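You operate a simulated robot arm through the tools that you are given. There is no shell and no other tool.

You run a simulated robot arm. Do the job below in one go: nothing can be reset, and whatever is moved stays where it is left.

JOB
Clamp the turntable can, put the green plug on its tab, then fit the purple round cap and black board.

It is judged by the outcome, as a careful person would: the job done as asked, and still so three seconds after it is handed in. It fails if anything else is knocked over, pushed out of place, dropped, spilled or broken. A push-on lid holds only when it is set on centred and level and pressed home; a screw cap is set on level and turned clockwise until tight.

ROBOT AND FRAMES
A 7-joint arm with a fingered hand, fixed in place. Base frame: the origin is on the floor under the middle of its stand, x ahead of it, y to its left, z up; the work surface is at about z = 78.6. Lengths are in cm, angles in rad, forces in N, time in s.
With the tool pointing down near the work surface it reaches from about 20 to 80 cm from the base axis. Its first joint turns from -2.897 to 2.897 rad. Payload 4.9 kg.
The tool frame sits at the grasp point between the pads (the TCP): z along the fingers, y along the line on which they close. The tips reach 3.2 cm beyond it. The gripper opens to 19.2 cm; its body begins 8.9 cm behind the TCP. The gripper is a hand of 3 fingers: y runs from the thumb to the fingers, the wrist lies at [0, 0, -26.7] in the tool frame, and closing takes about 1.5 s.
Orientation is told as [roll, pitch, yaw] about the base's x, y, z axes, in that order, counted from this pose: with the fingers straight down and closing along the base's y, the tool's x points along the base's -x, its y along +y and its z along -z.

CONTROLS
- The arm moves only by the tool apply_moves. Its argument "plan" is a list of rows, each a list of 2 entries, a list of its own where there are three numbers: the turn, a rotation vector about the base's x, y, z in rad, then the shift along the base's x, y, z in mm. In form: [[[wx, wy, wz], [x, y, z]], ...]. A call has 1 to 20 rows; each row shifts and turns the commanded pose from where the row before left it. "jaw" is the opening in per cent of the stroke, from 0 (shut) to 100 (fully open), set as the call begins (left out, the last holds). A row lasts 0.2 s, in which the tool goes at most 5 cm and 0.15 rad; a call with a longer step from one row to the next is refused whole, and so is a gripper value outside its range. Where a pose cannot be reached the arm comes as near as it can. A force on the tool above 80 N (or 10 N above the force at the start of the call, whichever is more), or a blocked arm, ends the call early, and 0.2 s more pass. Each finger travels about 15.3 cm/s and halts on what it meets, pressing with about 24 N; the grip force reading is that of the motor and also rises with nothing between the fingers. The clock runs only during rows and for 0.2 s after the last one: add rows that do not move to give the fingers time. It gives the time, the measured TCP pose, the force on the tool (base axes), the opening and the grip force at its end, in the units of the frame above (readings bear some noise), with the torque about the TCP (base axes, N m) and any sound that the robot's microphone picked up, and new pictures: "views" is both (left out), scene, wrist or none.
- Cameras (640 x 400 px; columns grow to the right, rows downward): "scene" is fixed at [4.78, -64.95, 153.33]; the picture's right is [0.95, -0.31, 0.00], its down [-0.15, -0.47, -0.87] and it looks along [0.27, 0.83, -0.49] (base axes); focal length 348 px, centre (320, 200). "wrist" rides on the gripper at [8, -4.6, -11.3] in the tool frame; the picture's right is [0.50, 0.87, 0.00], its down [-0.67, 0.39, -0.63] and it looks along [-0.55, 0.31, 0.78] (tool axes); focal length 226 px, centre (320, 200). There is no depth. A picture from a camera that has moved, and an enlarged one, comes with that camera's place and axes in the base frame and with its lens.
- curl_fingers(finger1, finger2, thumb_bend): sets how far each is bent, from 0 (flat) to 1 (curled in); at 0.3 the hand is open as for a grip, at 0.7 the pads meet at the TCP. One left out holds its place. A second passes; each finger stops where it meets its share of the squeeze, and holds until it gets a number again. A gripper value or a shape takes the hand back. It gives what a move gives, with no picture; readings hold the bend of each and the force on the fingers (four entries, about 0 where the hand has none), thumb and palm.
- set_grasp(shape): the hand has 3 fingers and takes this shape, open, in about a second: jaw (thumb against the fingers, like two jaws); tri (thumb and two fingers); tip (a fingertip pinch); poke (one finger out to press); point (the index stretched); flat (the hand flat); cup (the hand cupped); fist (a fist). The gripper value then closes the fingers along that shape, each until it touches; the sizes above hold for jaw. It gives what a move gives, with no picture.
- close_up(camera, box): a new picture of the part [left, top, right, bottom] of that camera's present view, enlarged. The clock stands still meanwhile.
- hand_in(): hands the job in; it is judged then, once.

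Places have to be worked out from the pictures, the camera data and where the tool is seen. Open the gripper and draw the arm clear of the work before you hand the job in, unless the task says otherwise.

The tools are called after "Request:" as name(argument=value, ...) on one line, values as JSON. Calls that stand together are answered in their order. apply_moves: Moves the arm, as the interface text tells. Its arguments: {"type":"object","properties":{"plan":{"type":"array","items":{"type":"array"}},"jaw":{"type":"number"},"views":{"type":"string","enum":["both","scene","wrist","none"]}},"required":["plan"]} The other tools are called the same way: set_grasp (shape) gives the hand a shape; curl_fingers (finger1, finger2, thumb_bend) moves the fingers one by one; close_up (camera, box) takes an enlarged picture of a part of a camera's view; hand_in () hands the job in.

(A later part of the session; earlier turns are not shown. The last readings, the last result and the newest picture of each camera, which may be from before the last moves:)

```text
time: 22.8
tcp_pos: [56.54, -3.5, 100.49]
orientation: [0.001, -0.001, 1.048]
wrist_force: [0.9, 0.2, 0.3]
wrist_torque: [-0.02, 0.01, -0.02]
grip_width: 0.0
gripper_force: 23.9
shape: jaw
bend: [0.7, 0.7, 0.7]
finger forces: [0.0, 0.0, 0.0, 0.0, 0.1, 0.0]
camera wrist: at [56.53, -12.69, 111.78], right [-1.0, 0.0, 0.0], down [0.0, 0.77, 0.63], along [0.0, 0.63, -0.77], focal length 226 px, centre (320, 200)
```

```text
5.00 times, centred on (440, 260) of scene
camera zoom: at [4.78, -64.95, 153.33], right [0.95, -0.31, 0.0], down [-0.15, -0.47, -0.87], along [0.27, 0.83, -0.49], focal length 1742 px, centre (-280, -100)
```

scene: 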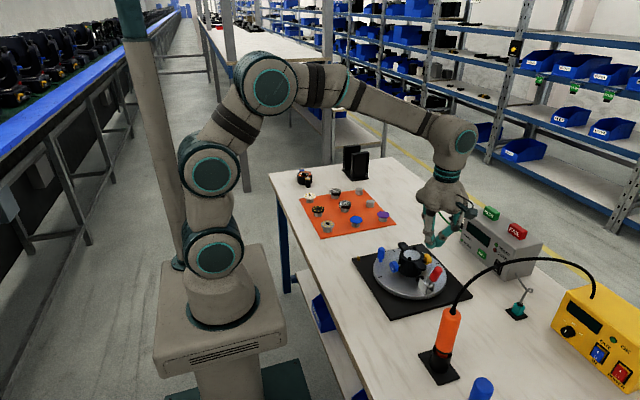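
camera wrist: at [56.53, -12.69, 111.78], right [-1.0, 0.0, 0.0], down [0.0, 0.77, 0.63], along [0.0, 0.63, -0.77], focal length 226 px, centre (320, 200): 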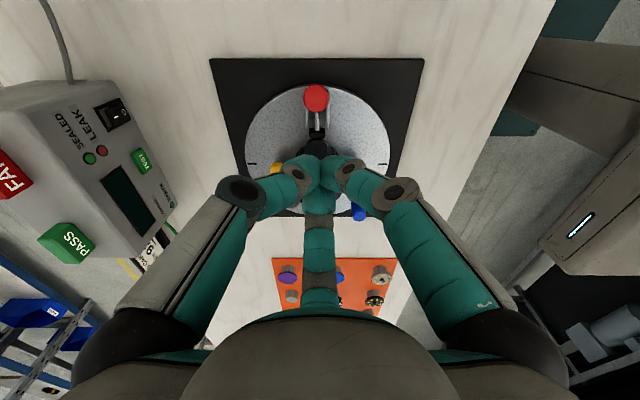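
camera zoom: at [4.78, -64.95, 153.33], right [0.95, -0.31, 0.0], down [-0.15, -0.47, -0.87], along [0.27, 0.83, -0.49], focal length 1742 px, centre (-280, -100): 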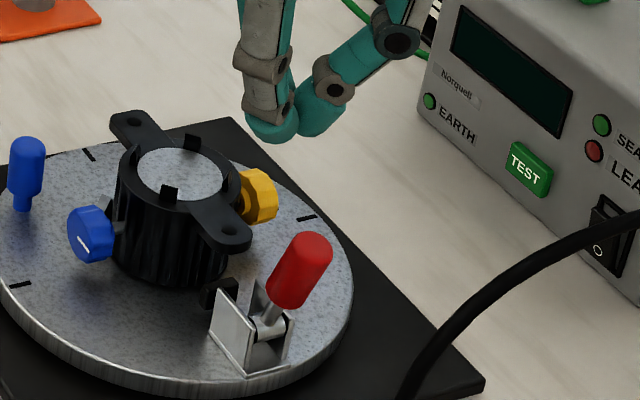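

The handle and pad are unchanged. I'll lower between the handle and the ear, with tips about 0.7 cm above the ear, and push the handle outward a little.

Request:
apply_moves(plan=[[[0, 0, 0], [0, 9, -25]], [[0, 0, 0], [0, 0, -30]], [[0, 0, 0], [0, 0, -20]], [[0, 0, 0], [0, -8, 0]], [[0, 0, 0], [0, -6, 0]], [[0, 0, 0], [0, -4, 0]], [[0, 0, 0], [0, -4, 0]], [[0, 0, 0], [0, -4, 0]]], views="both")

Request:
close_up(camera="scene", box=[390, 220, 490, 300])

```text
time: 24.6
tcp_pos: [56.56, -5.24, 92.96]
orientation: [0.002, -0.001, 1.044]
wrist_force: [1.3, 1.1, 0.4]
wrist_torque: [0.02, 0.02, 0.03]
grip_width: 0.0
gripper_force: 24.4
shape: jaw
bend: [0.7, 0.7, 0.7]
finger forces: [0.1, 0.0, 0.0, 0.0, 0.0, 0.0]
camera wrist: at [56.51, -14.4, 104.25], right [-1.0, 0.0, 0.0], down [0.0, 0.77, 0.63], along [0.0, 0.63, -0.77], focal length 226 px, centre (320, 200)
```

scene: 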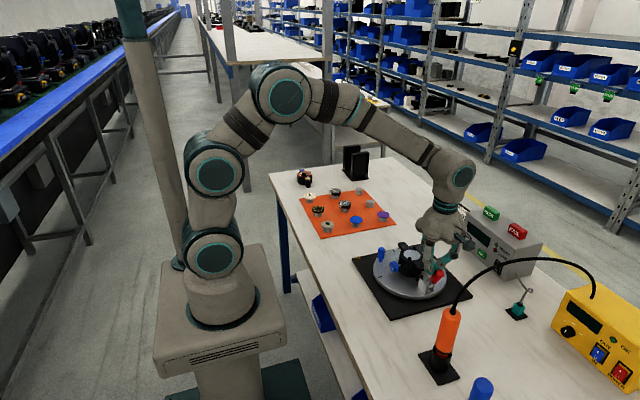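
wrist: 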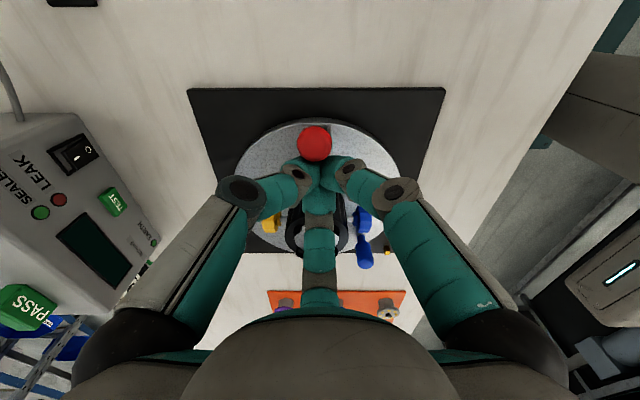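

```text
5.00 times, centred on (440, 260) of scene
camera zoom: at [4.78, -64.95, 153.33], right [0.95, -0.31, 0.0], down [-0.15, -0.47, -0.87], along [0.27, 0.83, -0.49], focal length 1742 px, centre (-280, -100)
```

zoom: 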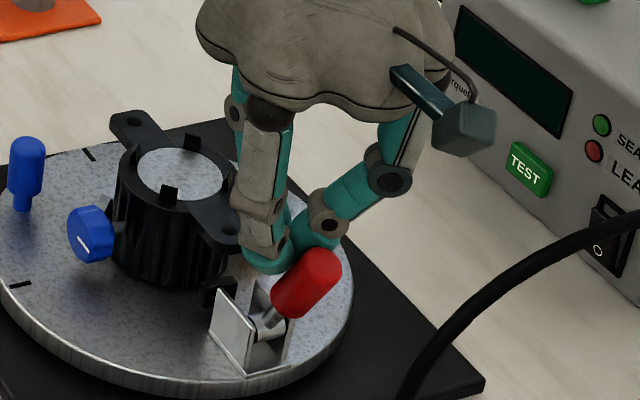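

The handle swings outward freely, so that is the closing direction. I'll keep following its arc outward and down.

Request:
apply_moves(plan=[[[0, 0, 0], [0, -7, -2]], [[0, 0, 0], [0, -8, -4]], [[0, 0, 0], [0, -6, -4]], [[0, 0, 0], [0, -6, -4]]], views="both")

Request:
close_up(camera="scene", box=[390, 220, 490, 300])

Request:
close_up(camera="wrist", box=[220, 90, 420, 215])

```text
time: 25.6
tcp_pos: [56.7, -7.91, 91.64]
orientation: [0.001, -0.003, 1.044]
wrist_force: [0.5, 0.3, 0.9]
wrist_torque: [0.02, -0.01, 0.02]
grip_width: 0.01
gripper_force: 23.9
shape: jaw
bend: [0.7, 0.7, 0.7]
finger forces: [0.0, 0.0, 0.0, 0.1, 0.0, 0.0]
camera wrist: at [56.48, -17.11, 102.94], right [-1.0, 0.0, 0.0], down [0.0, 0.77, 0.63], along [0.0, 0.63, -0.77], focal length 226 px, centre (320, 200)
```

scene: 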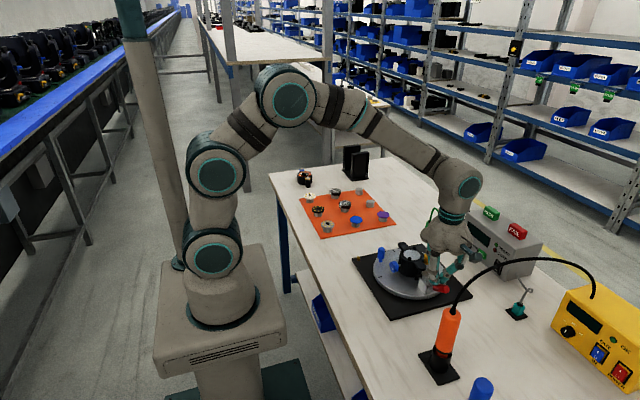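
wrist: 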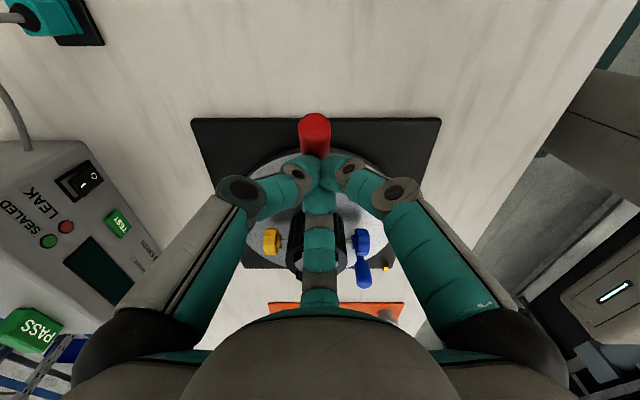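

```text
5.00 times, centred on (440, 260) of scene
camera zoom: at [4.78, -64.95, 153.33], right [0.95, -0.31, 0.0], down [-0.15, -0.47, -0.87], along [0.27, 0.83, -0.49], focal length 1742 px, centre (-280, -100)
```

zoom: 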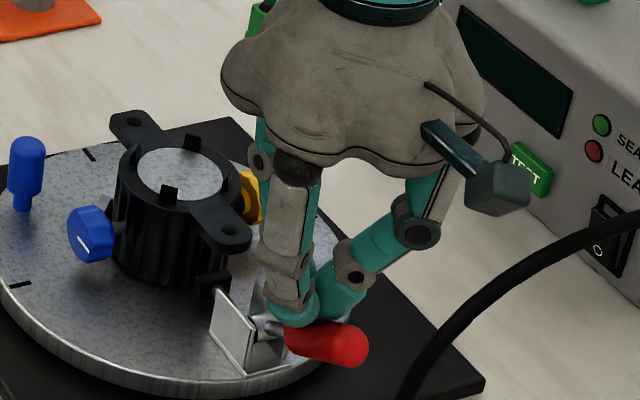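

```text
3.20 times, centred on (320, 152) of wrist
camera zoom: at [56.48, -17.11, 102.94], right [-1.0, 0.0, 0.0], down [0.0, 0.77, 0.63], along [0.0, 0.63, -0.77], focal length 723 px, centre (320, 352)
```

zoom: 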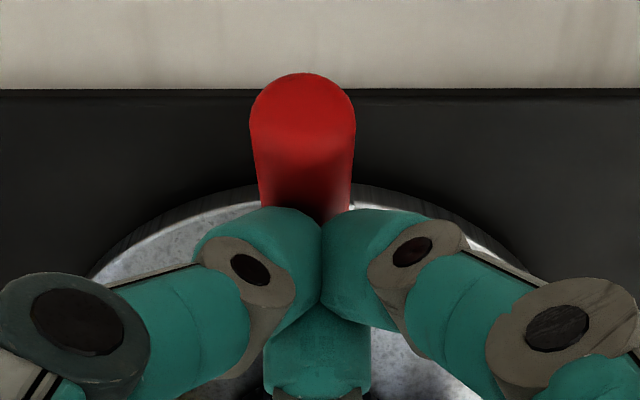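

The pad is moving toward the can as the handle goes down. I continue pressing the handle toward horizontal.

Request:
apply_moves(plan=[[[0, 0, 0], [0, -6, -6]], [[0, 0, 0], [0, -4, -6]], [[0, 0, 0], [0, -4, -6]], [[0, 0, 0], [0, -3, -6]]], views="both")

Request:
close_up(camera="scene", box=[390, 220, 490, 300])

```text
time: 26.6
tcp_pos: [56.58, -9.79, 89.28]
orientation: [0.002, -0.002, 1.045]
wrist_force: [0.0, 0.6, 0.2]
wrist_torque: [0.03, 0.0, 0.01]
grip_width: 0.0
gripper_force: 24.1
shape: jaw
bend: [0.7, 0.7, 0.7]
finger forces: [0.0, 0.0, 0.0, 0.0, 0.0, 0.0]
camera wrist: at [56.5, -18.83, 100.49], right [-1.0, 0.0, 0.0], down [0.0, 0.77, 0.63], along [0.0, 0.63, -0.77], focal length 226 px, centre (320, 200)
```

scene: 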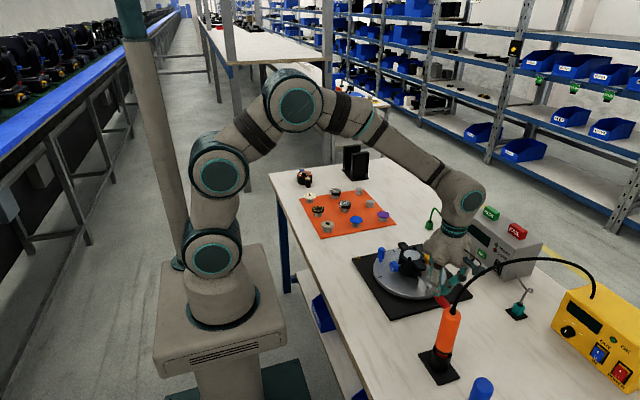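
wrist: 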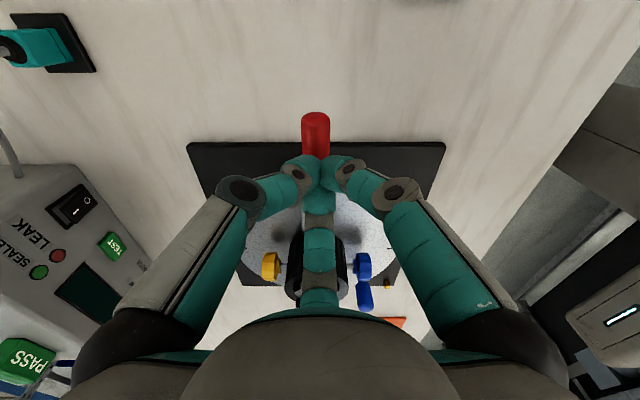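

```text
5.00 times, centred on (440, 260) of scene
camera zoom: at [4.78, -64.95, 153.33], right [0.95, -0.31, 0.0], down [-0.15, -0.47, -0.87], along [0.27, 0.83, -0.49], focal length 1742 px, centre (-280, -100)
```

zoom: 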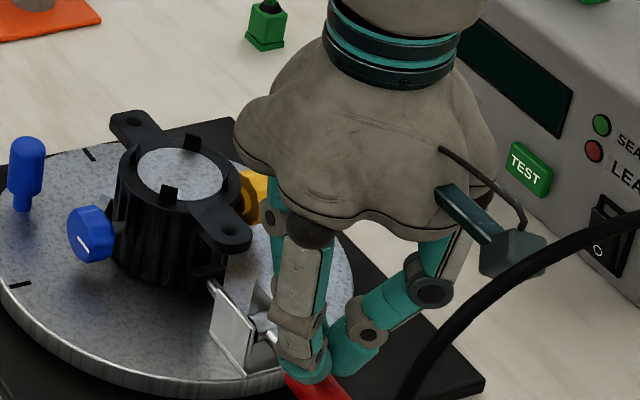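

The handle is about horizontal and the pad looks close to the can, still with almost no resistance. I press down further in small steps.

Request:
apply_moves(plan=[[[0, 0, 0], [0, 0, -4]], [[0, 0, 0], [0, 0, -4]], [[0, 0, 0], [0, 0, -4]]], views="both")

Request:
close_up(camera="scene", box=[390, 220, 490, 300])

Request:
close_up(camera="wrist", box=[220, 90, 420, 215])

```text
time: 27.4
tcp_pos: [57.03, -9.64, 88.48]
orientation: [-0.011, -0.008, 1.047]
wrist_force: [-1.8, 8.2, 39.0]
wrist_torque: [0.47, -0.08, 0.07]
grip_width: 0.0
gripper_force: 23.9
shape: jaw
bend: [0.7, 0.7, 0.7]
finger forces: [0.0, 70.8, 0.0, 0.1, 0.1, 0.1]
camera wrist: at [56.73, -18.79, 99.8], right [-1.0, 0.0, -0.01], down [-0.01, 0.77, 0.63], along [0.01, 0.63, -0.77], focal length 226 px, centre (320, 200)
```

scene: 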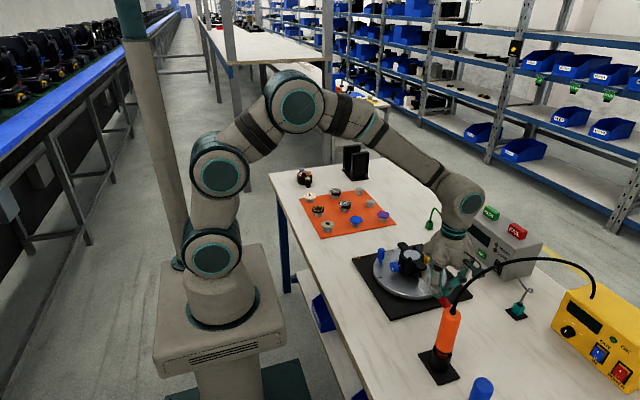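
wrist: 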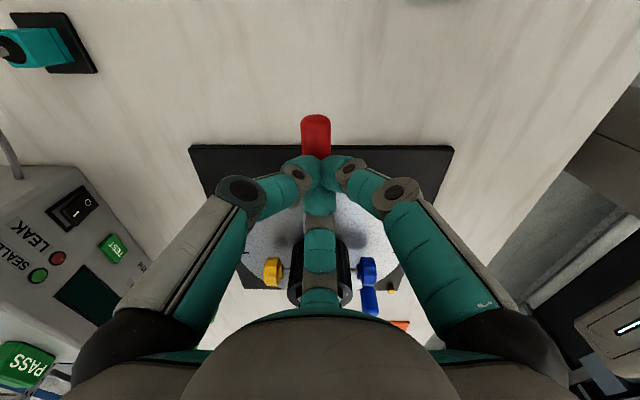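

```text
5.00 times, centred on (440, 260) of scene
camera zoom: at [4.78, -64.95, 153.33], right [0.95, -0.31, 0.0], down [-0.15, -0.47, -0.87], along [0.27, 0.83, -0.49], focal length 1742 px, centre (-280, -100)
```

zoom: 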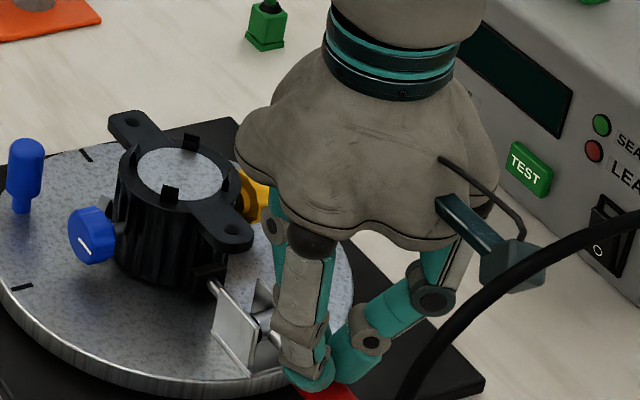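

```text
3.20 times, centred on (320, 152) of wrist
camera zoom: at [56.73, -18.79, 99.8], right [-1.0, 0.0, -0.01], down [-0.01, 0.77, 0.63], along [0.01, 0.63, -0.77], focal length 723 px, centre (320, 352)
```

zoom: 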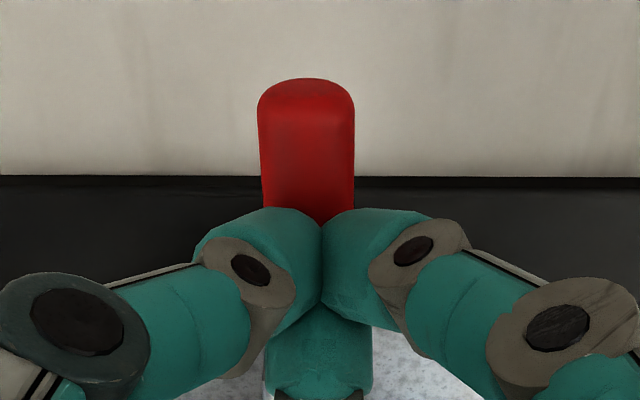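

Resistance rose to about 39 N, so the handle is at or near its end. I lift away and look at the clamp.

Request:
apply_moves(plan=[[[0, 0, 0], [0, 0, 12]], [[0, 0, 0], [-4, 0, 40]], [[0, 0, 0], [0, 20, 40]], [[0, 0, 0], [0, 0, 0]]], views="both")

Request:
close_up(camera="scene", box=[390, 230, 470, 300])

Request:
close_up(camera="wrist", box=[220, 70, 420, 195])

```text
time: 28.4
tcp_pos: [56.23, -7.68, 96.95]
orientation: [0.001, -0.003, 1.045]
wrist_force: [-0.3, -0.2, -0.1]
wrist_torque: [-0.06, -0.04, -0.04]
grip_width: 0.0
gripper_force: 24.3
shape: jaw
bend: [0.7, 0.7, 0.7]
finger forces: [0.1, 0.0, 0.1, 0.1, 0.0, 0.1]
camera wrist: at [56.2, -16.81, 108.23], right [-1.0, 0.0, 0.0], down [0.0, 0.77, 0.63], along [0.0, 0.63, -0.77], focal length 226 px, centre (320, 200)
```

scene: 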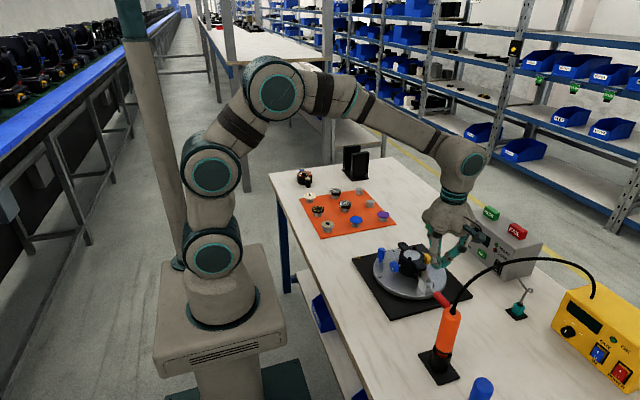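
wrist: 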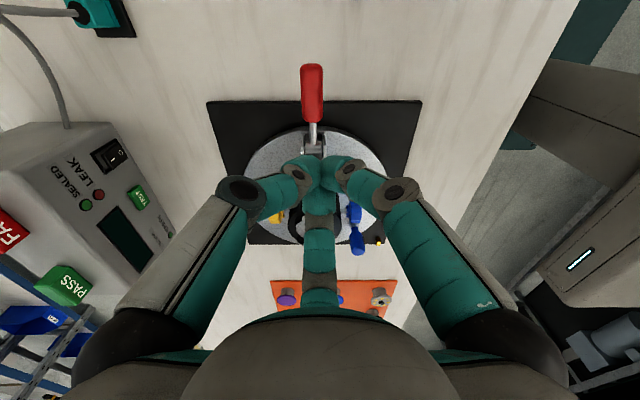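

```text
5.71 times, centred on (430, 265) of scene
camera zoom: at [4.78, -64.95, 153.33], right [0.95, -0.31, 0.0], down [-0.15, -0.47, -0.87], along [0.27, 0.83, -0.49], focal length 1991 px, centre (-309, -171)
```

zoom: 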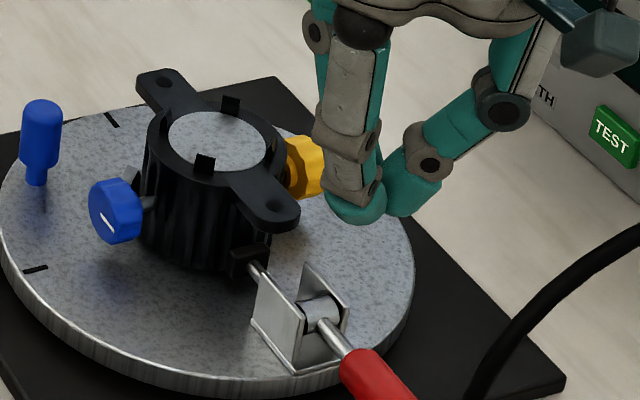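

```text
3.20 times, centred on (320, 132) of wrist
camera zoom: at [56.2, -16.81, 108.23], right [-1.0, 0.0, 0.0], down [0.0, 0.77, 0.63], along [0.0, 0.63, -0.77], focal length 723 px, centre (320, 416)
```

zoom: 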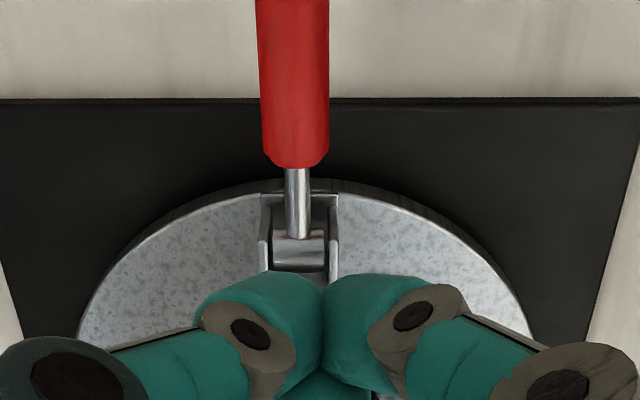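

The handle now lies flat outward and the pad has moved up against the can. I'll zoom in on the pad contact and compare.

Request:
close_up(camera="scene", box=[405, 255, 450, 290])

Request:
close_up(camera="scene", box=[380, 240, 450, 290])

```text
11.43 times, centred on (428, 272) of scene
camera zoom: at [4.78, -64.95, 153.33], right [0.95, -0.31, 0.0], down [-0.15, -0.47, -0.87], along [0.27, 0.83, -0.49], focal length 3983 px, centre (-909, -629)
```

zoom: 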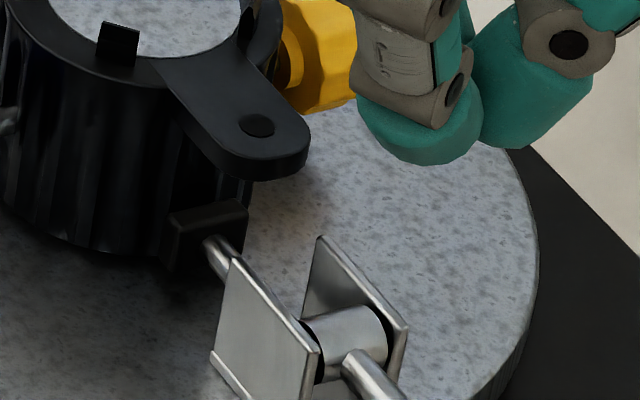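

```text
8.00 times, centred on (415, 265) of scene
camera zoom: at [4.78, -64.95, 153.33], right [0.95, -0.31, 0.0], down [-0.15, -0.47, -0.87], along [0.27, 0.83, -0.49], focal length 2788 px, centre (-440, -320)
```

zoom: 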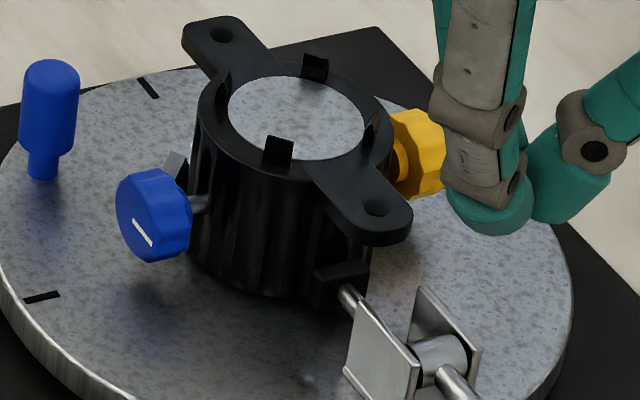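

The pad is pressed against the can and the can hasn't shifted, so the clamp is closed. Next I want a low-angle look at the tab area, between the blue knob and the peg, before choosing how to bring the plug in.

Request:
apply_moves(plan=[[[0, 0, 0], [0, 0, 40]], [[0, 0, 0], [0, 0, 40]], [[0, 0, -0.141], [-13.1, 15.2, 0]], [[0, 0, -0.141], [-13.1, 15.2, 0]], [[0, 0, -0.141], [-13.1, 15.2, 0]], [[0, 0, -0.141], [-13.1, 15.2, 0]], [[0, 0, -0.141], [-13.1, 15.2, 0]], [[0, 0, -0.141], [-13.1, 15.2, 0]], [[0, 0, -0.141], [-13.1, 15.2, 0]], [[0, 0, -0.141], [-13.1, 15.2, 0]], [[0, 0, -0.141], [-13.1, 15.2, 0]], [[0, 0, -0.141], [-13.1, 15.2, 0]], [[0, 0, -0.141], [-13.1, 15.2, 0]], [[0, 0, -0.141], [-13.1, 15.2, 0]], [[0, 0, -0.138], [-13.1, 15.2, 0]]], views="none")

Request:
apply_moves(jaw=100, plan=[[[-0.0345, -0.1288, 0], [0, 0, -45]], [[-0.0345, -0.1288, 0], [0, 0, -45]], [[-0.0345, -0.1288, 0], [0, 0, -45]], [[0, 0, 0], [0, 0, 0]], [[0, 0, 0], [0, 0, 0]], [[0, 0, 0], [0, 0, 0]], [[0, 0, 0], [0, 0, 0]]], views="wrist")

```text
time: 31.6
tcp_pos: [39.4, 12.0, 105.18]
orientation: [0.002, -0.001, -0.787]
wrist_force: [0.2, 0.5, 0.3]
wrist_torque: [0.02, 0.02, 0.0]
grip_width: 0.0
gripper_force: 23.8
shape: jaw
bend: [0.7, 0.7, 0.7]
finger forces: [0.0, 0.0, 0.0, 0.1, 0.0, 0.0]
```

```text
time: 33.2
tcp_pos: [38.87, 12.2, 91.69]
orientation: [0.209, -0.343, -0.822]
wrist_force: [0.3, 0.6, 0.3]
wrist_torque: [0.0, -0.01, -0.02]
grip_width: 19.16
gripper_force: 0.0
shape: jaw
bend: [0.3, 0.3, 0.3]
finger forces: [0.0, 0.0, 0.0, 0.0, 0.0, 0.0]
camera wrist: at [26.32, 15.42, 98.49], right [0.26, 0.97, 0.0], down [0.45, -0.12, 0.88], along [0.85, -0.23, -0.47], focal length 226 px, centre (320, 200)
```

wrist: 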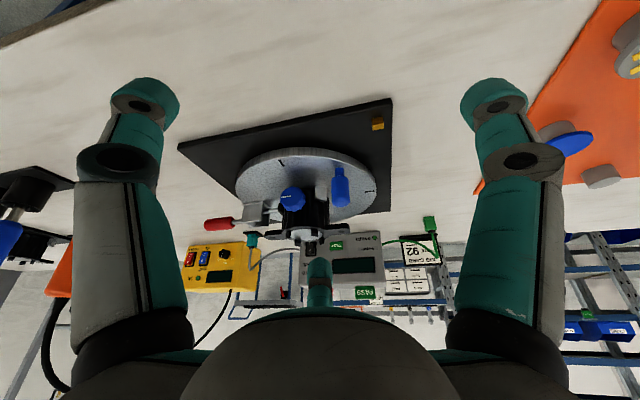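

Request:
close_up(camera="wrist", box=[270, 160, 370, 245])

Request:
close_up(camera="wrist", box=[290, 180, 345, 215])

Request:
close_up(camera="wrist", box=[380, 205, 460, 270])

```text
4.71 times, centred on (320, 202) of wrist
camera zoom: at [26.32, 15.42, 98.49], right [0.26, 0.97, 0.0], down [0.45, -0.12, 0.88], along [0.85, -0.23, -0.47], focal length 1064 px, centre (320, 188)
```

zoom: 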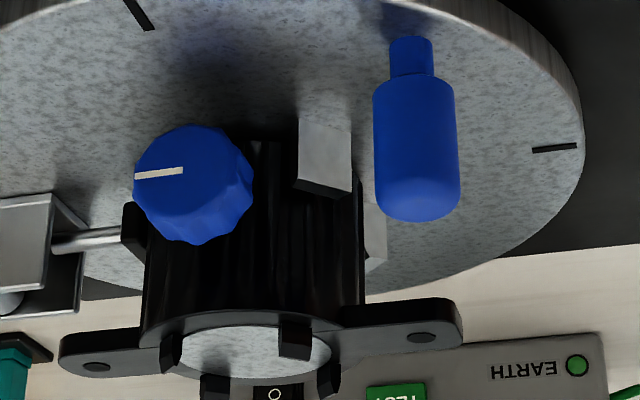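

```text
11.43 times, centred on (318, 198) of wrist
camera zoom: at [26.32, 15.42, 98.49], right [0.26, 0.97, 0.0], down [0.45, -0.12, 0.88], along [0.85, -0.23, -0.47], focal length 2584 px, centre (349, 229)
```

zoom: 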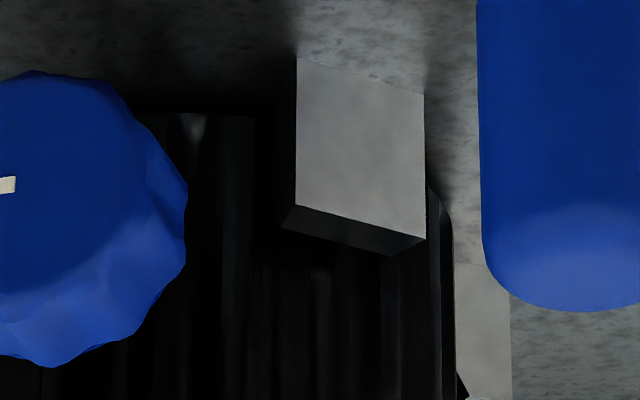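

```text
6.15 times, centred on (420, 238) of wrist
camera zoom: at [26.32, 15.42, 98.49], right [0.26, 0.97, 0.0], down [0.45, -0.12, 0.88], along [0.85, -0.23, -0.47], focal length 1391 px, centre (-295, -31)
```

zoom: 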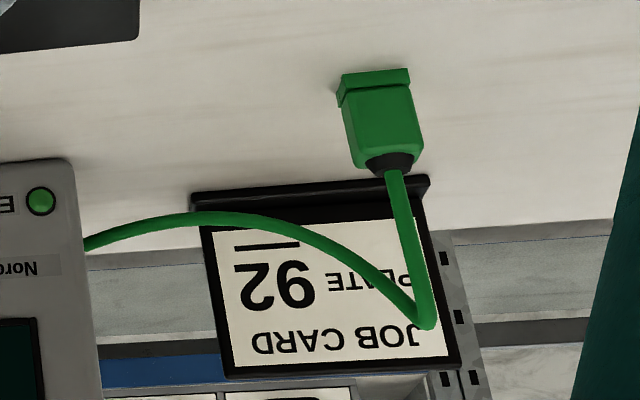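

These grey blocks (one at each side of the can) are fixture stops opposite the clamp, not an electrical tab. I need to look around the rest of the can for the real tab, so I'll view it from the +y side.

Request:
apply_moves(plan=[[[0, 0, 0], [0, 0, 45]], [[0, 0, 0], [0, 0, 45]], [[0, 0, -0.1454], [20, 8.7, 0]], [[0, 0, -0.1454], [20, 8.7, 0]], [[0, 0, -0.1454], [20, 8.7, 0]], [[0, 0, -0.1454], [20, 8.7, 0]], [[0, 0, -0.1454], [20, 8.7, 0]], [[0, 0, -0.1454], [20, 8.7, 0]], [[0, 0, -0.1454], [20, 8.7, 0]], [[0, 0, -0.1454], [20, 8.7, 0]], [[0, 0, -0.1454], [20, 8.7, 0]], [[0, 0, 0], [0, 0, -40]], [[0, 0, 0], [0, 0, -25]], [[0, 0, 0], [0, 0, 0]]], views="wrist")

Request:
close_up(camera="wrist", box=[250, 150, 390, 240])

```text
time: 36.2
tcp_pos: [57.32, 19.95, 94.08]
orientation: [0.211, -0.346, -2.13]
wrist_force: [0.1, 0.1, -1.1]
wrist_torque: [0.03, -0.02, -0.01]
grip_width: 19.21
gripper_force: 0.0
shape: jaw
bend: [0.3, 0.3, 0.3]
finger forces: [0.0, 0.0, 0.1, 0.1, 0.0, 0.0]
camera wrist: at [57.21, 32.84, 100.93], right [1.0, 0.0, 0.0], down [0.0, -0.47, 0.88], along [0.0, -0.88, -0.47], focal length 226 px, centre (320, 200)
```

wrist: 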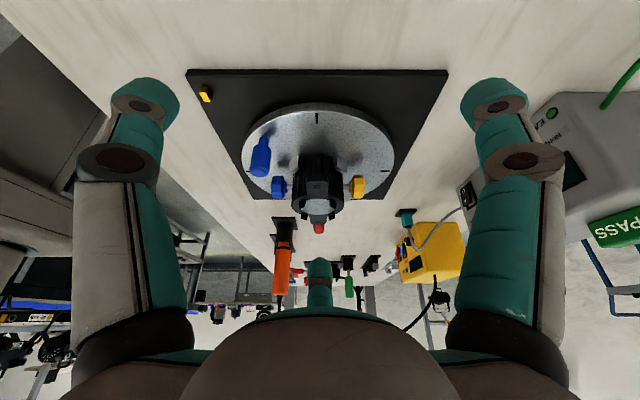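

```text
4.44 times, centred on (320, 195) of wrist
camera zoom: at [57.21, 32.84, 100.93], right [1.0, 0.0, 0.0], down [0.0, -0.47, 0.88], along [0.0, -0.88, -0.47], focal length 1005 px, centre (320, 222)
```

zoom: 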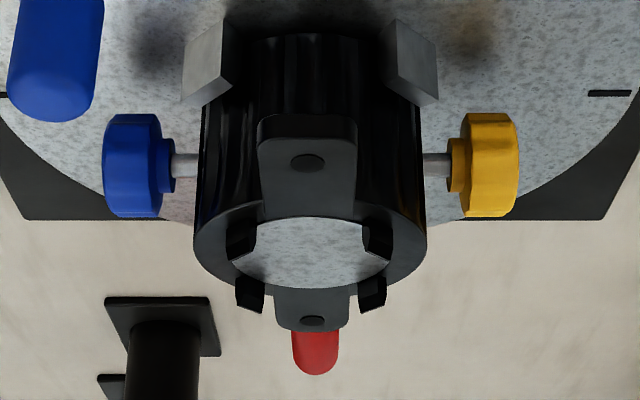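

From this side the can shows two ears, two knobs, four clips and the stop blocks, but no metal tab. There is a small brass-coloured block on the corner of the base plate near (45, 17), so I'll zoom in on that and recheck the plug and the rest.

Request:
close_up(camera="wrist", box=[180, 70, 240, 110])

Request:
close_up(camera="scene", box=[345, 240, 385, 275])

Request:
close_up(camera="wrist", box=[540, 60, 640, 130])

Request:
close_up(camera="scene", box=[285, 160, 325, 195])

```text
10.00 times, centred on (210, 90) of wrist
camera zoom: at [57.21, 32.84, 100.93], right [1.0, 0.0, 0.0], down [0.0, -0.47, 0.88], along [0.0, -0.88, -0.47], focal length 2261 px, centre (1420, 1300)
```

zoom: 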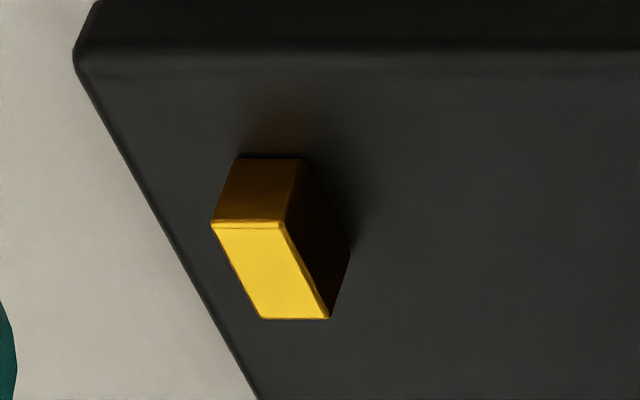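

```text
11.43 times, centred on (365, 258) of scene
camera zoom: at [4.78, -64.95, 153.33], right [0.95, -0.31, 0.0], down [-0.15, -0.47, -0.87], along [0.27, 0.83, -0.49], focal length 3983 px, centre (-194, -457)
```

zoom: 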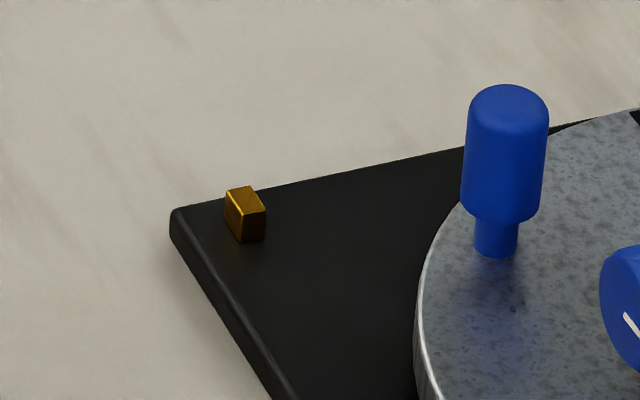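

```text
5.71 times, centred on (590, 95) of wrist
camera zoom: at [57.21, 32.84, 100.93], right [1.0, 0.0, 0.0], down [0.0, -0.47, 0.88], along [0.0, -0.88, -0.47], focal length 1292 px, centre (-1223, 800)
```

zoom: 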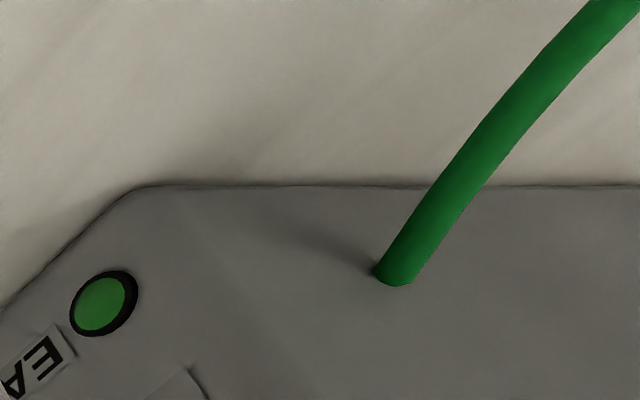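

```text
11.43 times, centred on (305, 178) of scene
camera zoom: at [4.78, -64.95, 153.33], right [0.95, -0.31, 0.0], down [-0.15, -0.47, -0.87], along [0.27, 0.83, -0.49], focal length 3983 px, centre (491, 457)
```

zoom: 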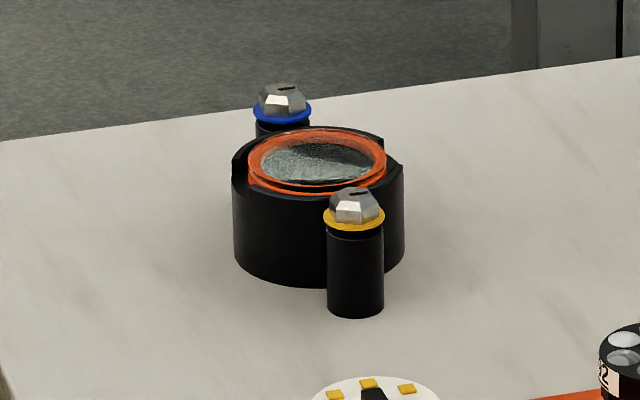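

The brass block is an upright metal spade about 0.7 x 1.1 cm and 1 cm tall, standing alone on the base plate near (45, 17). That is a natural earth tab for the hollow green plug. Now I'll go and look at the plug from above with the hand upright.

Request:
apply_moves(plan=[[[0, 0, 0], [0, 0, 45]], [[0, 0, 0], [0, 0, 30]], [[0, 0, 0.1496], [9.8, 3, 0]], [[0, 0, 0.1496], [9.8, 3, 0]], [[0, 0, 0.1496], [9.8, 3, 0]], [[0, 0, 0.1496], [9.8, 3, 0]], [[0, 0, 0.1496], [9.8, 3, 0]], [[0, 0, 0.1496], [9.8, 3, 0]], [[0, 0, 0.1496], [9.8, 3, 0]], [[0, 0, 0.1496], [9.8, 3, 0]], [[0, 0, 0.1496], [9.8, 3, 0]], [[0, 0, 0.1496], [9.8, 3, 0]], [[0, 0, 0.1496], [9.8, 3, 0]], [[0, 0, 0.1496], [9.8, 3, 0]], [[0, 0, 0.1496], [9.8, 3, 0]], [[0, 0, 0.1496], [9.8, 3, 0]], [[-0.0667, 0.1155, 0], [0, 0, 0]], [[-0.0667, 0.1155, 0], [0, 0, 0]], [[-0.0667, 0.1155, 0], [0, 0, 0]], [[0, 0, 0], [0, 0, 0]]], views="wrist")

Request:
close_up(camera="wrist", box=[280, 130, 400, 210])

```text
time: 40.4
tcp_pos: [70.97, 24.12, 101.59]
orientation: [0.0, -0.001, 0.001]
wrist_force: [-0.7, 0.1, 0.1]
wrist_torque: [-0.02, 0.01, 0.01]
grip_width: 19.19
gripper_force: 0.0
shape: jaw
bend: [0.3, 0.3, 0.3]
finger forces: [0.1, 0.1, 0.1, 0.0, 0.1, 0.1]
camera wrist: at [62.88, 19.59, 112.94], right [-0.5, 0.87, 0.0], down [0.67, 0.39, 0.63], along [0.55, 0.32, -0.77], focal length 226 px, centre (320, 200)
```

wrist: 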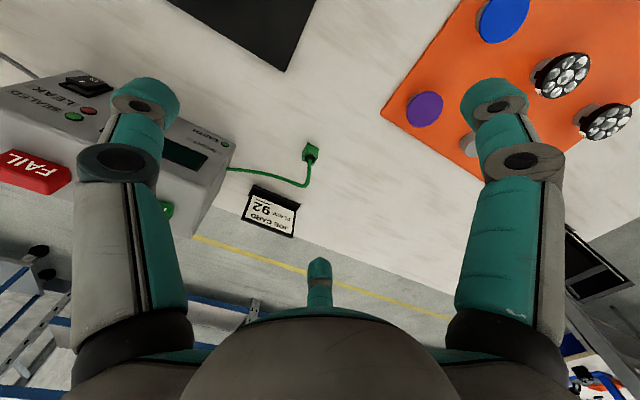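

```text
5.00 times, centred on (340, 170) of wrist
camera zoom: at [62.88, 19.59, 112.94], right [-0.5, 0.87, 0.0], down [0.67, 0.39, 0.63], along [0.55, 0.32, -0.77], focal length 1130 px, centre (220, 350)
```

zoom: 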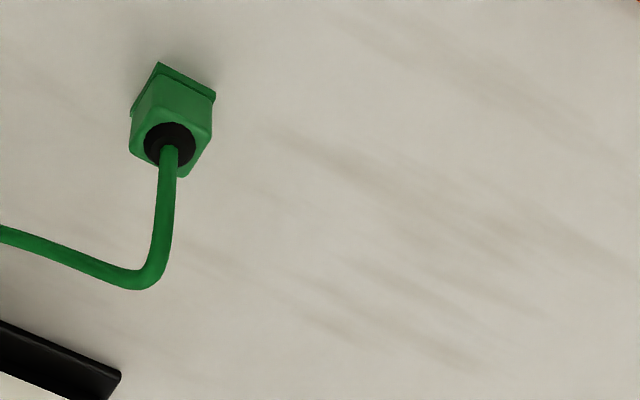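

The plug stands upright at about (78.5, 26.8), its flange roughly 2.2 cm (y) by 1.9 cm (x), so it is already aligned with the brass tab. I'll pre-shape the hand, yaw -30° so the cable passes between fingers, and test whether I can get directly above it.

Request:
apply_moves(jaw=35, plan=[[[0, 0, -0.131], [18.6, 6.6, 0]], [[0, 0, -0.131], [18.6, 6.6, 0]], [[0, 0, -0.131], [18.6, 6.6, 0]], [[0, 0, -0.131], [18.6, 6.6, 0]], [[0, 0, 0], [0, 0, -30]], [[0, 0, 0], [0, 0, -20]], [[0, 0, 0], [0, 0, 0]]], views="both")

```text
time: 42.0
tcp_pos: [74.48, 25.2, 95.13]
orientation: [0.001, -0.002, -0.419]
wrist_force: [0.3, 0.2, -0.5]
wrist_torque: [0.01, 0.03, 0.01]
grip_width: 6.69
gripper_force: 0.0
shape: jaw
bend: [0.44, 0.44, 0.7]
finger forces: [0.0, 0.1, 0.0, 0.0, 0.0, 0.0]
out of reach, approached as far as the arm can: row 3, 4
camera wrist: at [65.28, 24.3, 106.32], right [-0.1, 0.99, 0.0], down [0.77, 0.08, 0.63], along [0.63, 0.07, -0.77], focal length 226 px, centre (320, 200)
```

scene: 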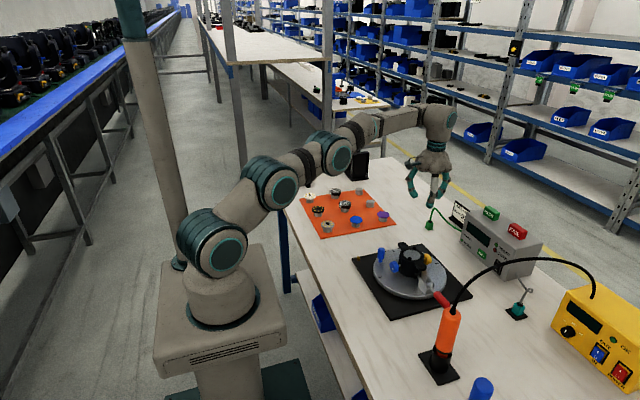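
wrist: 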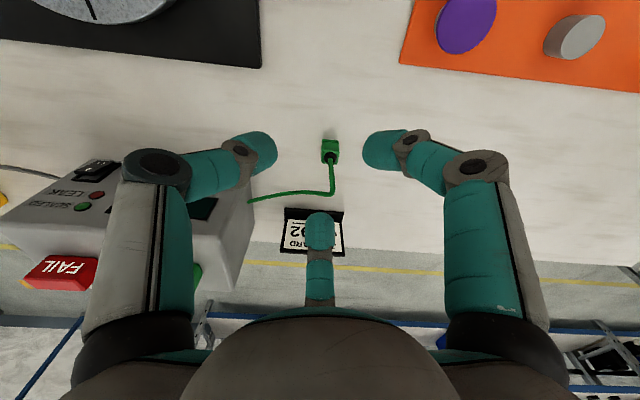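

Pointing straight down, the arm stops about 4 cm short, so I'll tilt the tool outward about 0.28 rad to reach the plug. First I tilt in place at this height and read the pose.

Request:
apply_moves(plan=[[[0.045, -0.1326, 0], [0, 0, 0]], [[0.045, -0.1326, 0], [0, 0, 0]], [[0, 0, 0], [0, 0, 0]], [[0, 0, 0], [0, 0, 0]]], views="wrist")

Request:
close_up(camera="wrist", box=[260, 120, 400, 220])

```text
time: 43.0
tcp_pos: [74.54, 25.24, 95.26]
orientation: [0.193, -0.207, -0.439]
wrist_force: [0.0, 0.3, -0.1]
wrist_torque: [-0.05, -0.02, -0.01]
grip_width: 6.72
gripper_force: 0.0
shape: jaw
bend: [0.44, 0.44, 0.7]
finger forces: [0.0, 0.0, 0.0, 0.1, 0.0, 0.0]
camera wrist: at [62.72, 23.45, 103.47], right [-0.11, 0.99, 0.06], down [0.58, 0.02, 0.82], along [0.81, 0.13, -0.57], focal length 226 px, centre (320, 200)
```

wrist: 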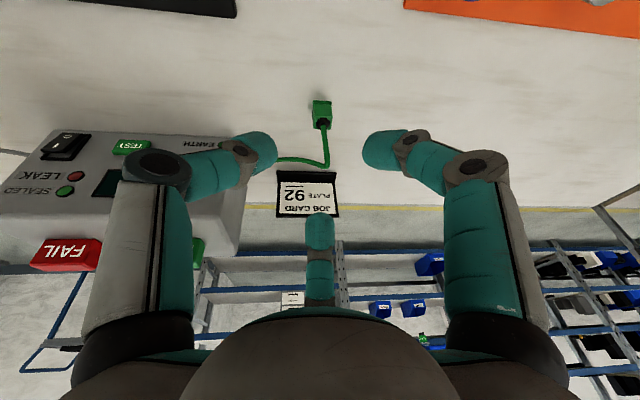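

```text
4.00 times, centred on (330, 170) of wrist
camera zoom: at [62.72, 23.45, 103.47], right [-0.11, 0.99, 0.06], down [0.58, 0.02, 0.82], along [0.81, 0.13, -0.57], focal length 904 px, centre (280, 320)
```

zoom: 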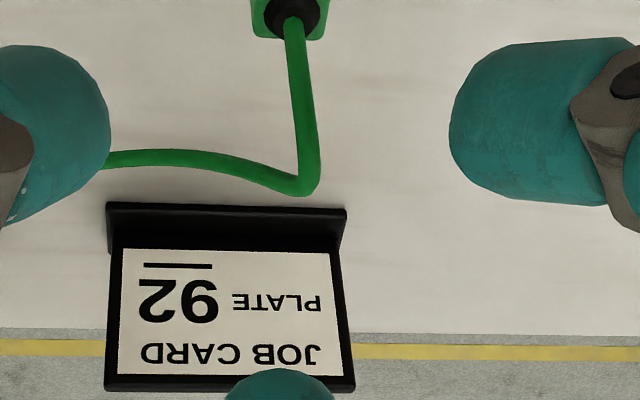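

Tilt works; the plug checks out at about (78.4, 26.8). I move over it and descend partway with the fingers around the plug and cable.

Request:
apply_moves(plan=[[[0, 0, -0.03], [11, 4.5, -17]], [[0, 0, -0.03], [11, 4.5, -17]], [[0, 0, -0.03], [11, 4.5, -17]], [[0, 0, 0], [0, 0, -20]], [[0, 0, 0], [0, 0, -20]], [[0, 0, 0], [0, 0, 0]]], views="both")

Request:
close_up(camera="wrist", box=[240, 110, 400, 230])

Request:
close_up(camera="scene", box=[390, 170, 490, 240])

```text
time: 44.4
tcp_pos: [77.89, 26.69, 85.76]
orientation: [0.194, -0.204, -0.529]
wrist_force: [-0.6, -0.2, -0.4]
wrist_torque: [-0.02, 0.01, 0.0]
grip_width: 6.75
gripper_force: 0.1
shape: jaw
bend: [0.44, 0.44, 0.7]
finger forces: [0.1, 0.0, 0.1, 0.0, 0.1, 0.0]
camera wrist: at [65.93, 25.83, 94.22], right [-0.02, 1.0, 0.06], down [0.57, -0.04, 0.82], along [0.82, 0.05, -0.57], focal length 226 px, centre (320, 200)
```

scene: 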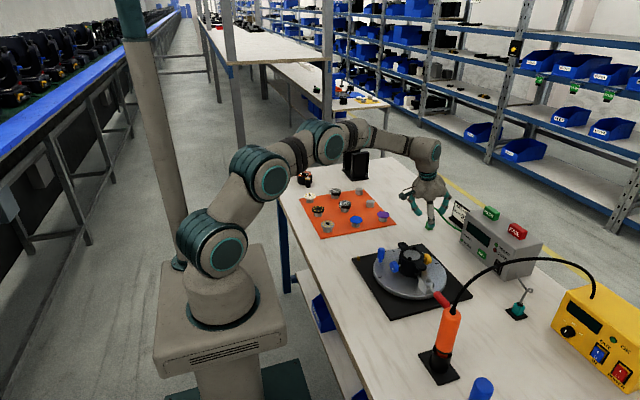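
wrist: 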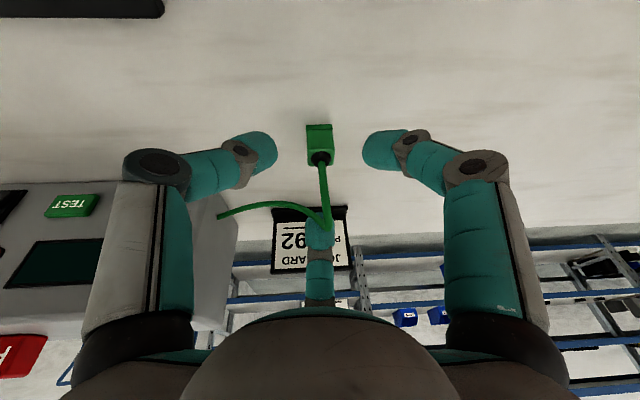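

```text
3.33 times, centred on (320, 170) of wrist
camera zoom: at [65.93, 25.83, 94.22], right [-0.02, 1.0, 0.06], down [0.57, -0.04, 0.82], along [0.82, 0.05, -0.57], focal length 754 px, centre (320, 300)
```

zoom: 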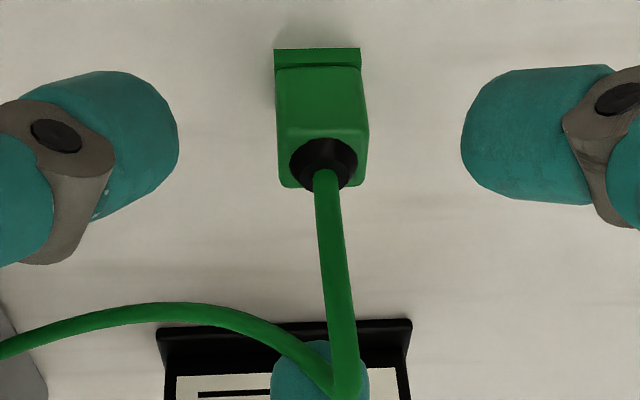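

```text
5.71 times, centred on (440, 205) of scene
camera zoom: at [4.78, -64.95, 153.33], right [0.95, -0.31, 0.0], down [-0.15, -0.47, -0.87], along [0.27, 0.83, -0.49], focal length 1991 px, centre (-366, 171)
```

zoom: 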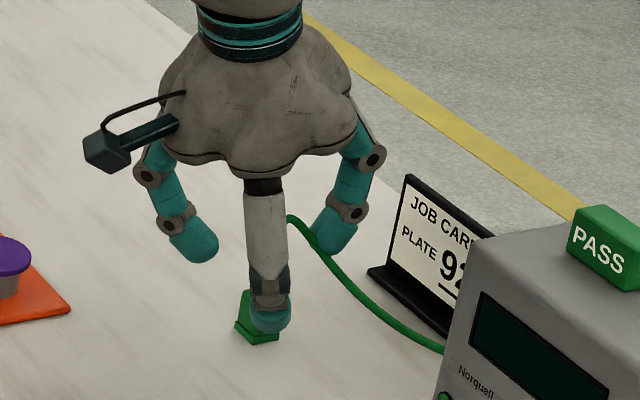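

The plug is centred between the fingers and squared up with the hand. I lower the last 3 cm and then close.

Request:
apply_moves(plan=[[[0, 0, 0], [0, 0, -15]], [[0, 0, 0], [0, 0, -15]], [[0, 0, 0], [0, 0, 0]]], views="wrist")

Request:
close_up(camera="wrist", box=[240, 130, 400, 240])

```text
time: 45.2
tcp_pos: [77.85, 26.57, 82.92]
orientation: [0.194, -0.205, -0.529]
wrist_force: [-0.8, -0.8, 0.4]
wrist_torque: [-0.02, -0.02, -0.02]
grip_width: 6.71
gripper_force: 0.0
shape: jaw
bend: [0.44, 0.44, 0.7]
finger forces: [0.0, 0.0, 0.0, 0.0, 0.0, 0.1]
camera wrist: at [65.87, 25.84, 91.21], right [-0.02, 1.0, 0.06], down [0.57, -0.04, 0.82], along [0.82, 0.05, -0.57], focal length 226 px, centre (320, 200)
```

wrist: 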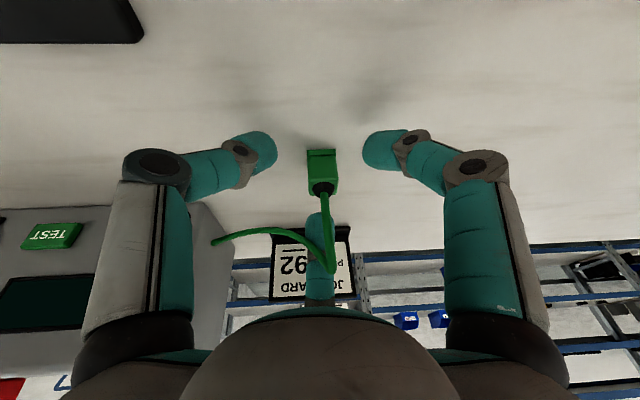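

```text
3.64 times, centred on (320, 185) of wrist
camera zoom: at [65.87, 25.84, 91.21], right [-0.02, 1.0, 0.06], down [0.57, -0.04, 0.82], along [0.82, 0.05, -0.57], focal length 822 px, centre (320, 254)
```

zoom: 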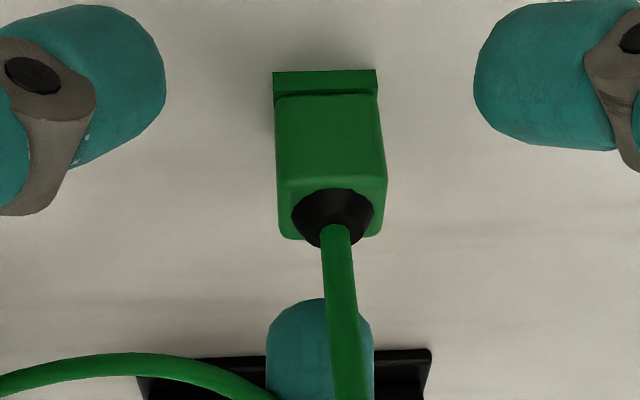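

Everything lines up: I close the fingers on the plug and wait for the grip to settle.

Request:
apply_moves(jaw=0, plan=[[[0, 0, 0], [0, 0, 0]], [[0, 0, 0], [0, 0, 0]], [[0, 0, 0], [0, 0, 0]], [[0, 0, 0], [0, 0, 0]], [[0, 0, 0], [0, 0, 0]], [[0, 0, 0], [0, 0, 0]], [[0, 0, 0], [0, 0, 0]]], views="wrist")

Request:
close_up(camera="wrist", box=[240, 130, 400, 240])

```text
time: 46.8
tcp_pos: [77.9, 26.54, 82.7]
orientation: [0.194, -0.206, -0.528]
wrist_force: [-0.4, 0.1, -0.1]
wrist_torque: [0.01, 0.02, -0.02]
grip_width: 1.95
gripper_force: 23.8
shape: jaw
bend: [0.75, 0.75, 0.7]
finger forces: [16.7, 23.2, 0.0, 0.1, 18.0, 0.1]
camera wrist: at [65.86, 25.83, 91.21], right [-0.02, 1.0, 0.06], down [0.58, -0.04, 0.82], along [0.82, 0.05, -0.57], focal length 226 px, centre (320, 200)
```

wrist: 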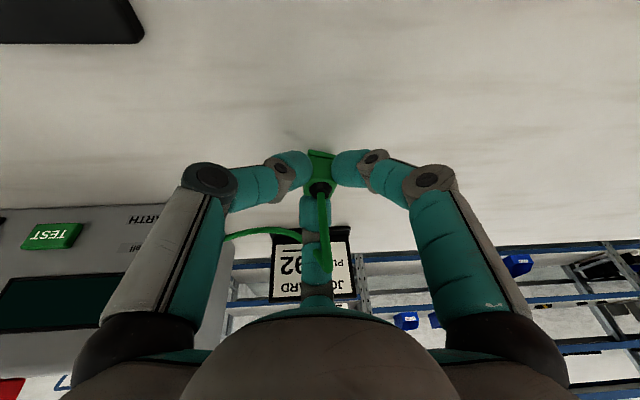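

```text
3.64 times, centred on (320, 185) of wrist
camera zoom: at [65.86, 25.83, 91.21], right [-0.02, 1.0, 0.06], down [0.58, -0.04, 0.82], along [0.82, 0.05, -0.57], focal length 822 px, centre (320, 254)
```

zoom: 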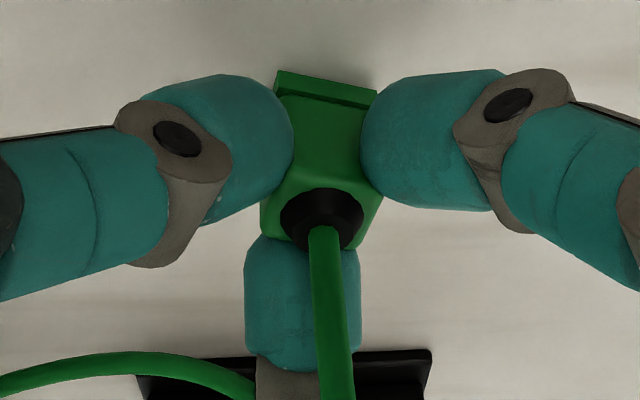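

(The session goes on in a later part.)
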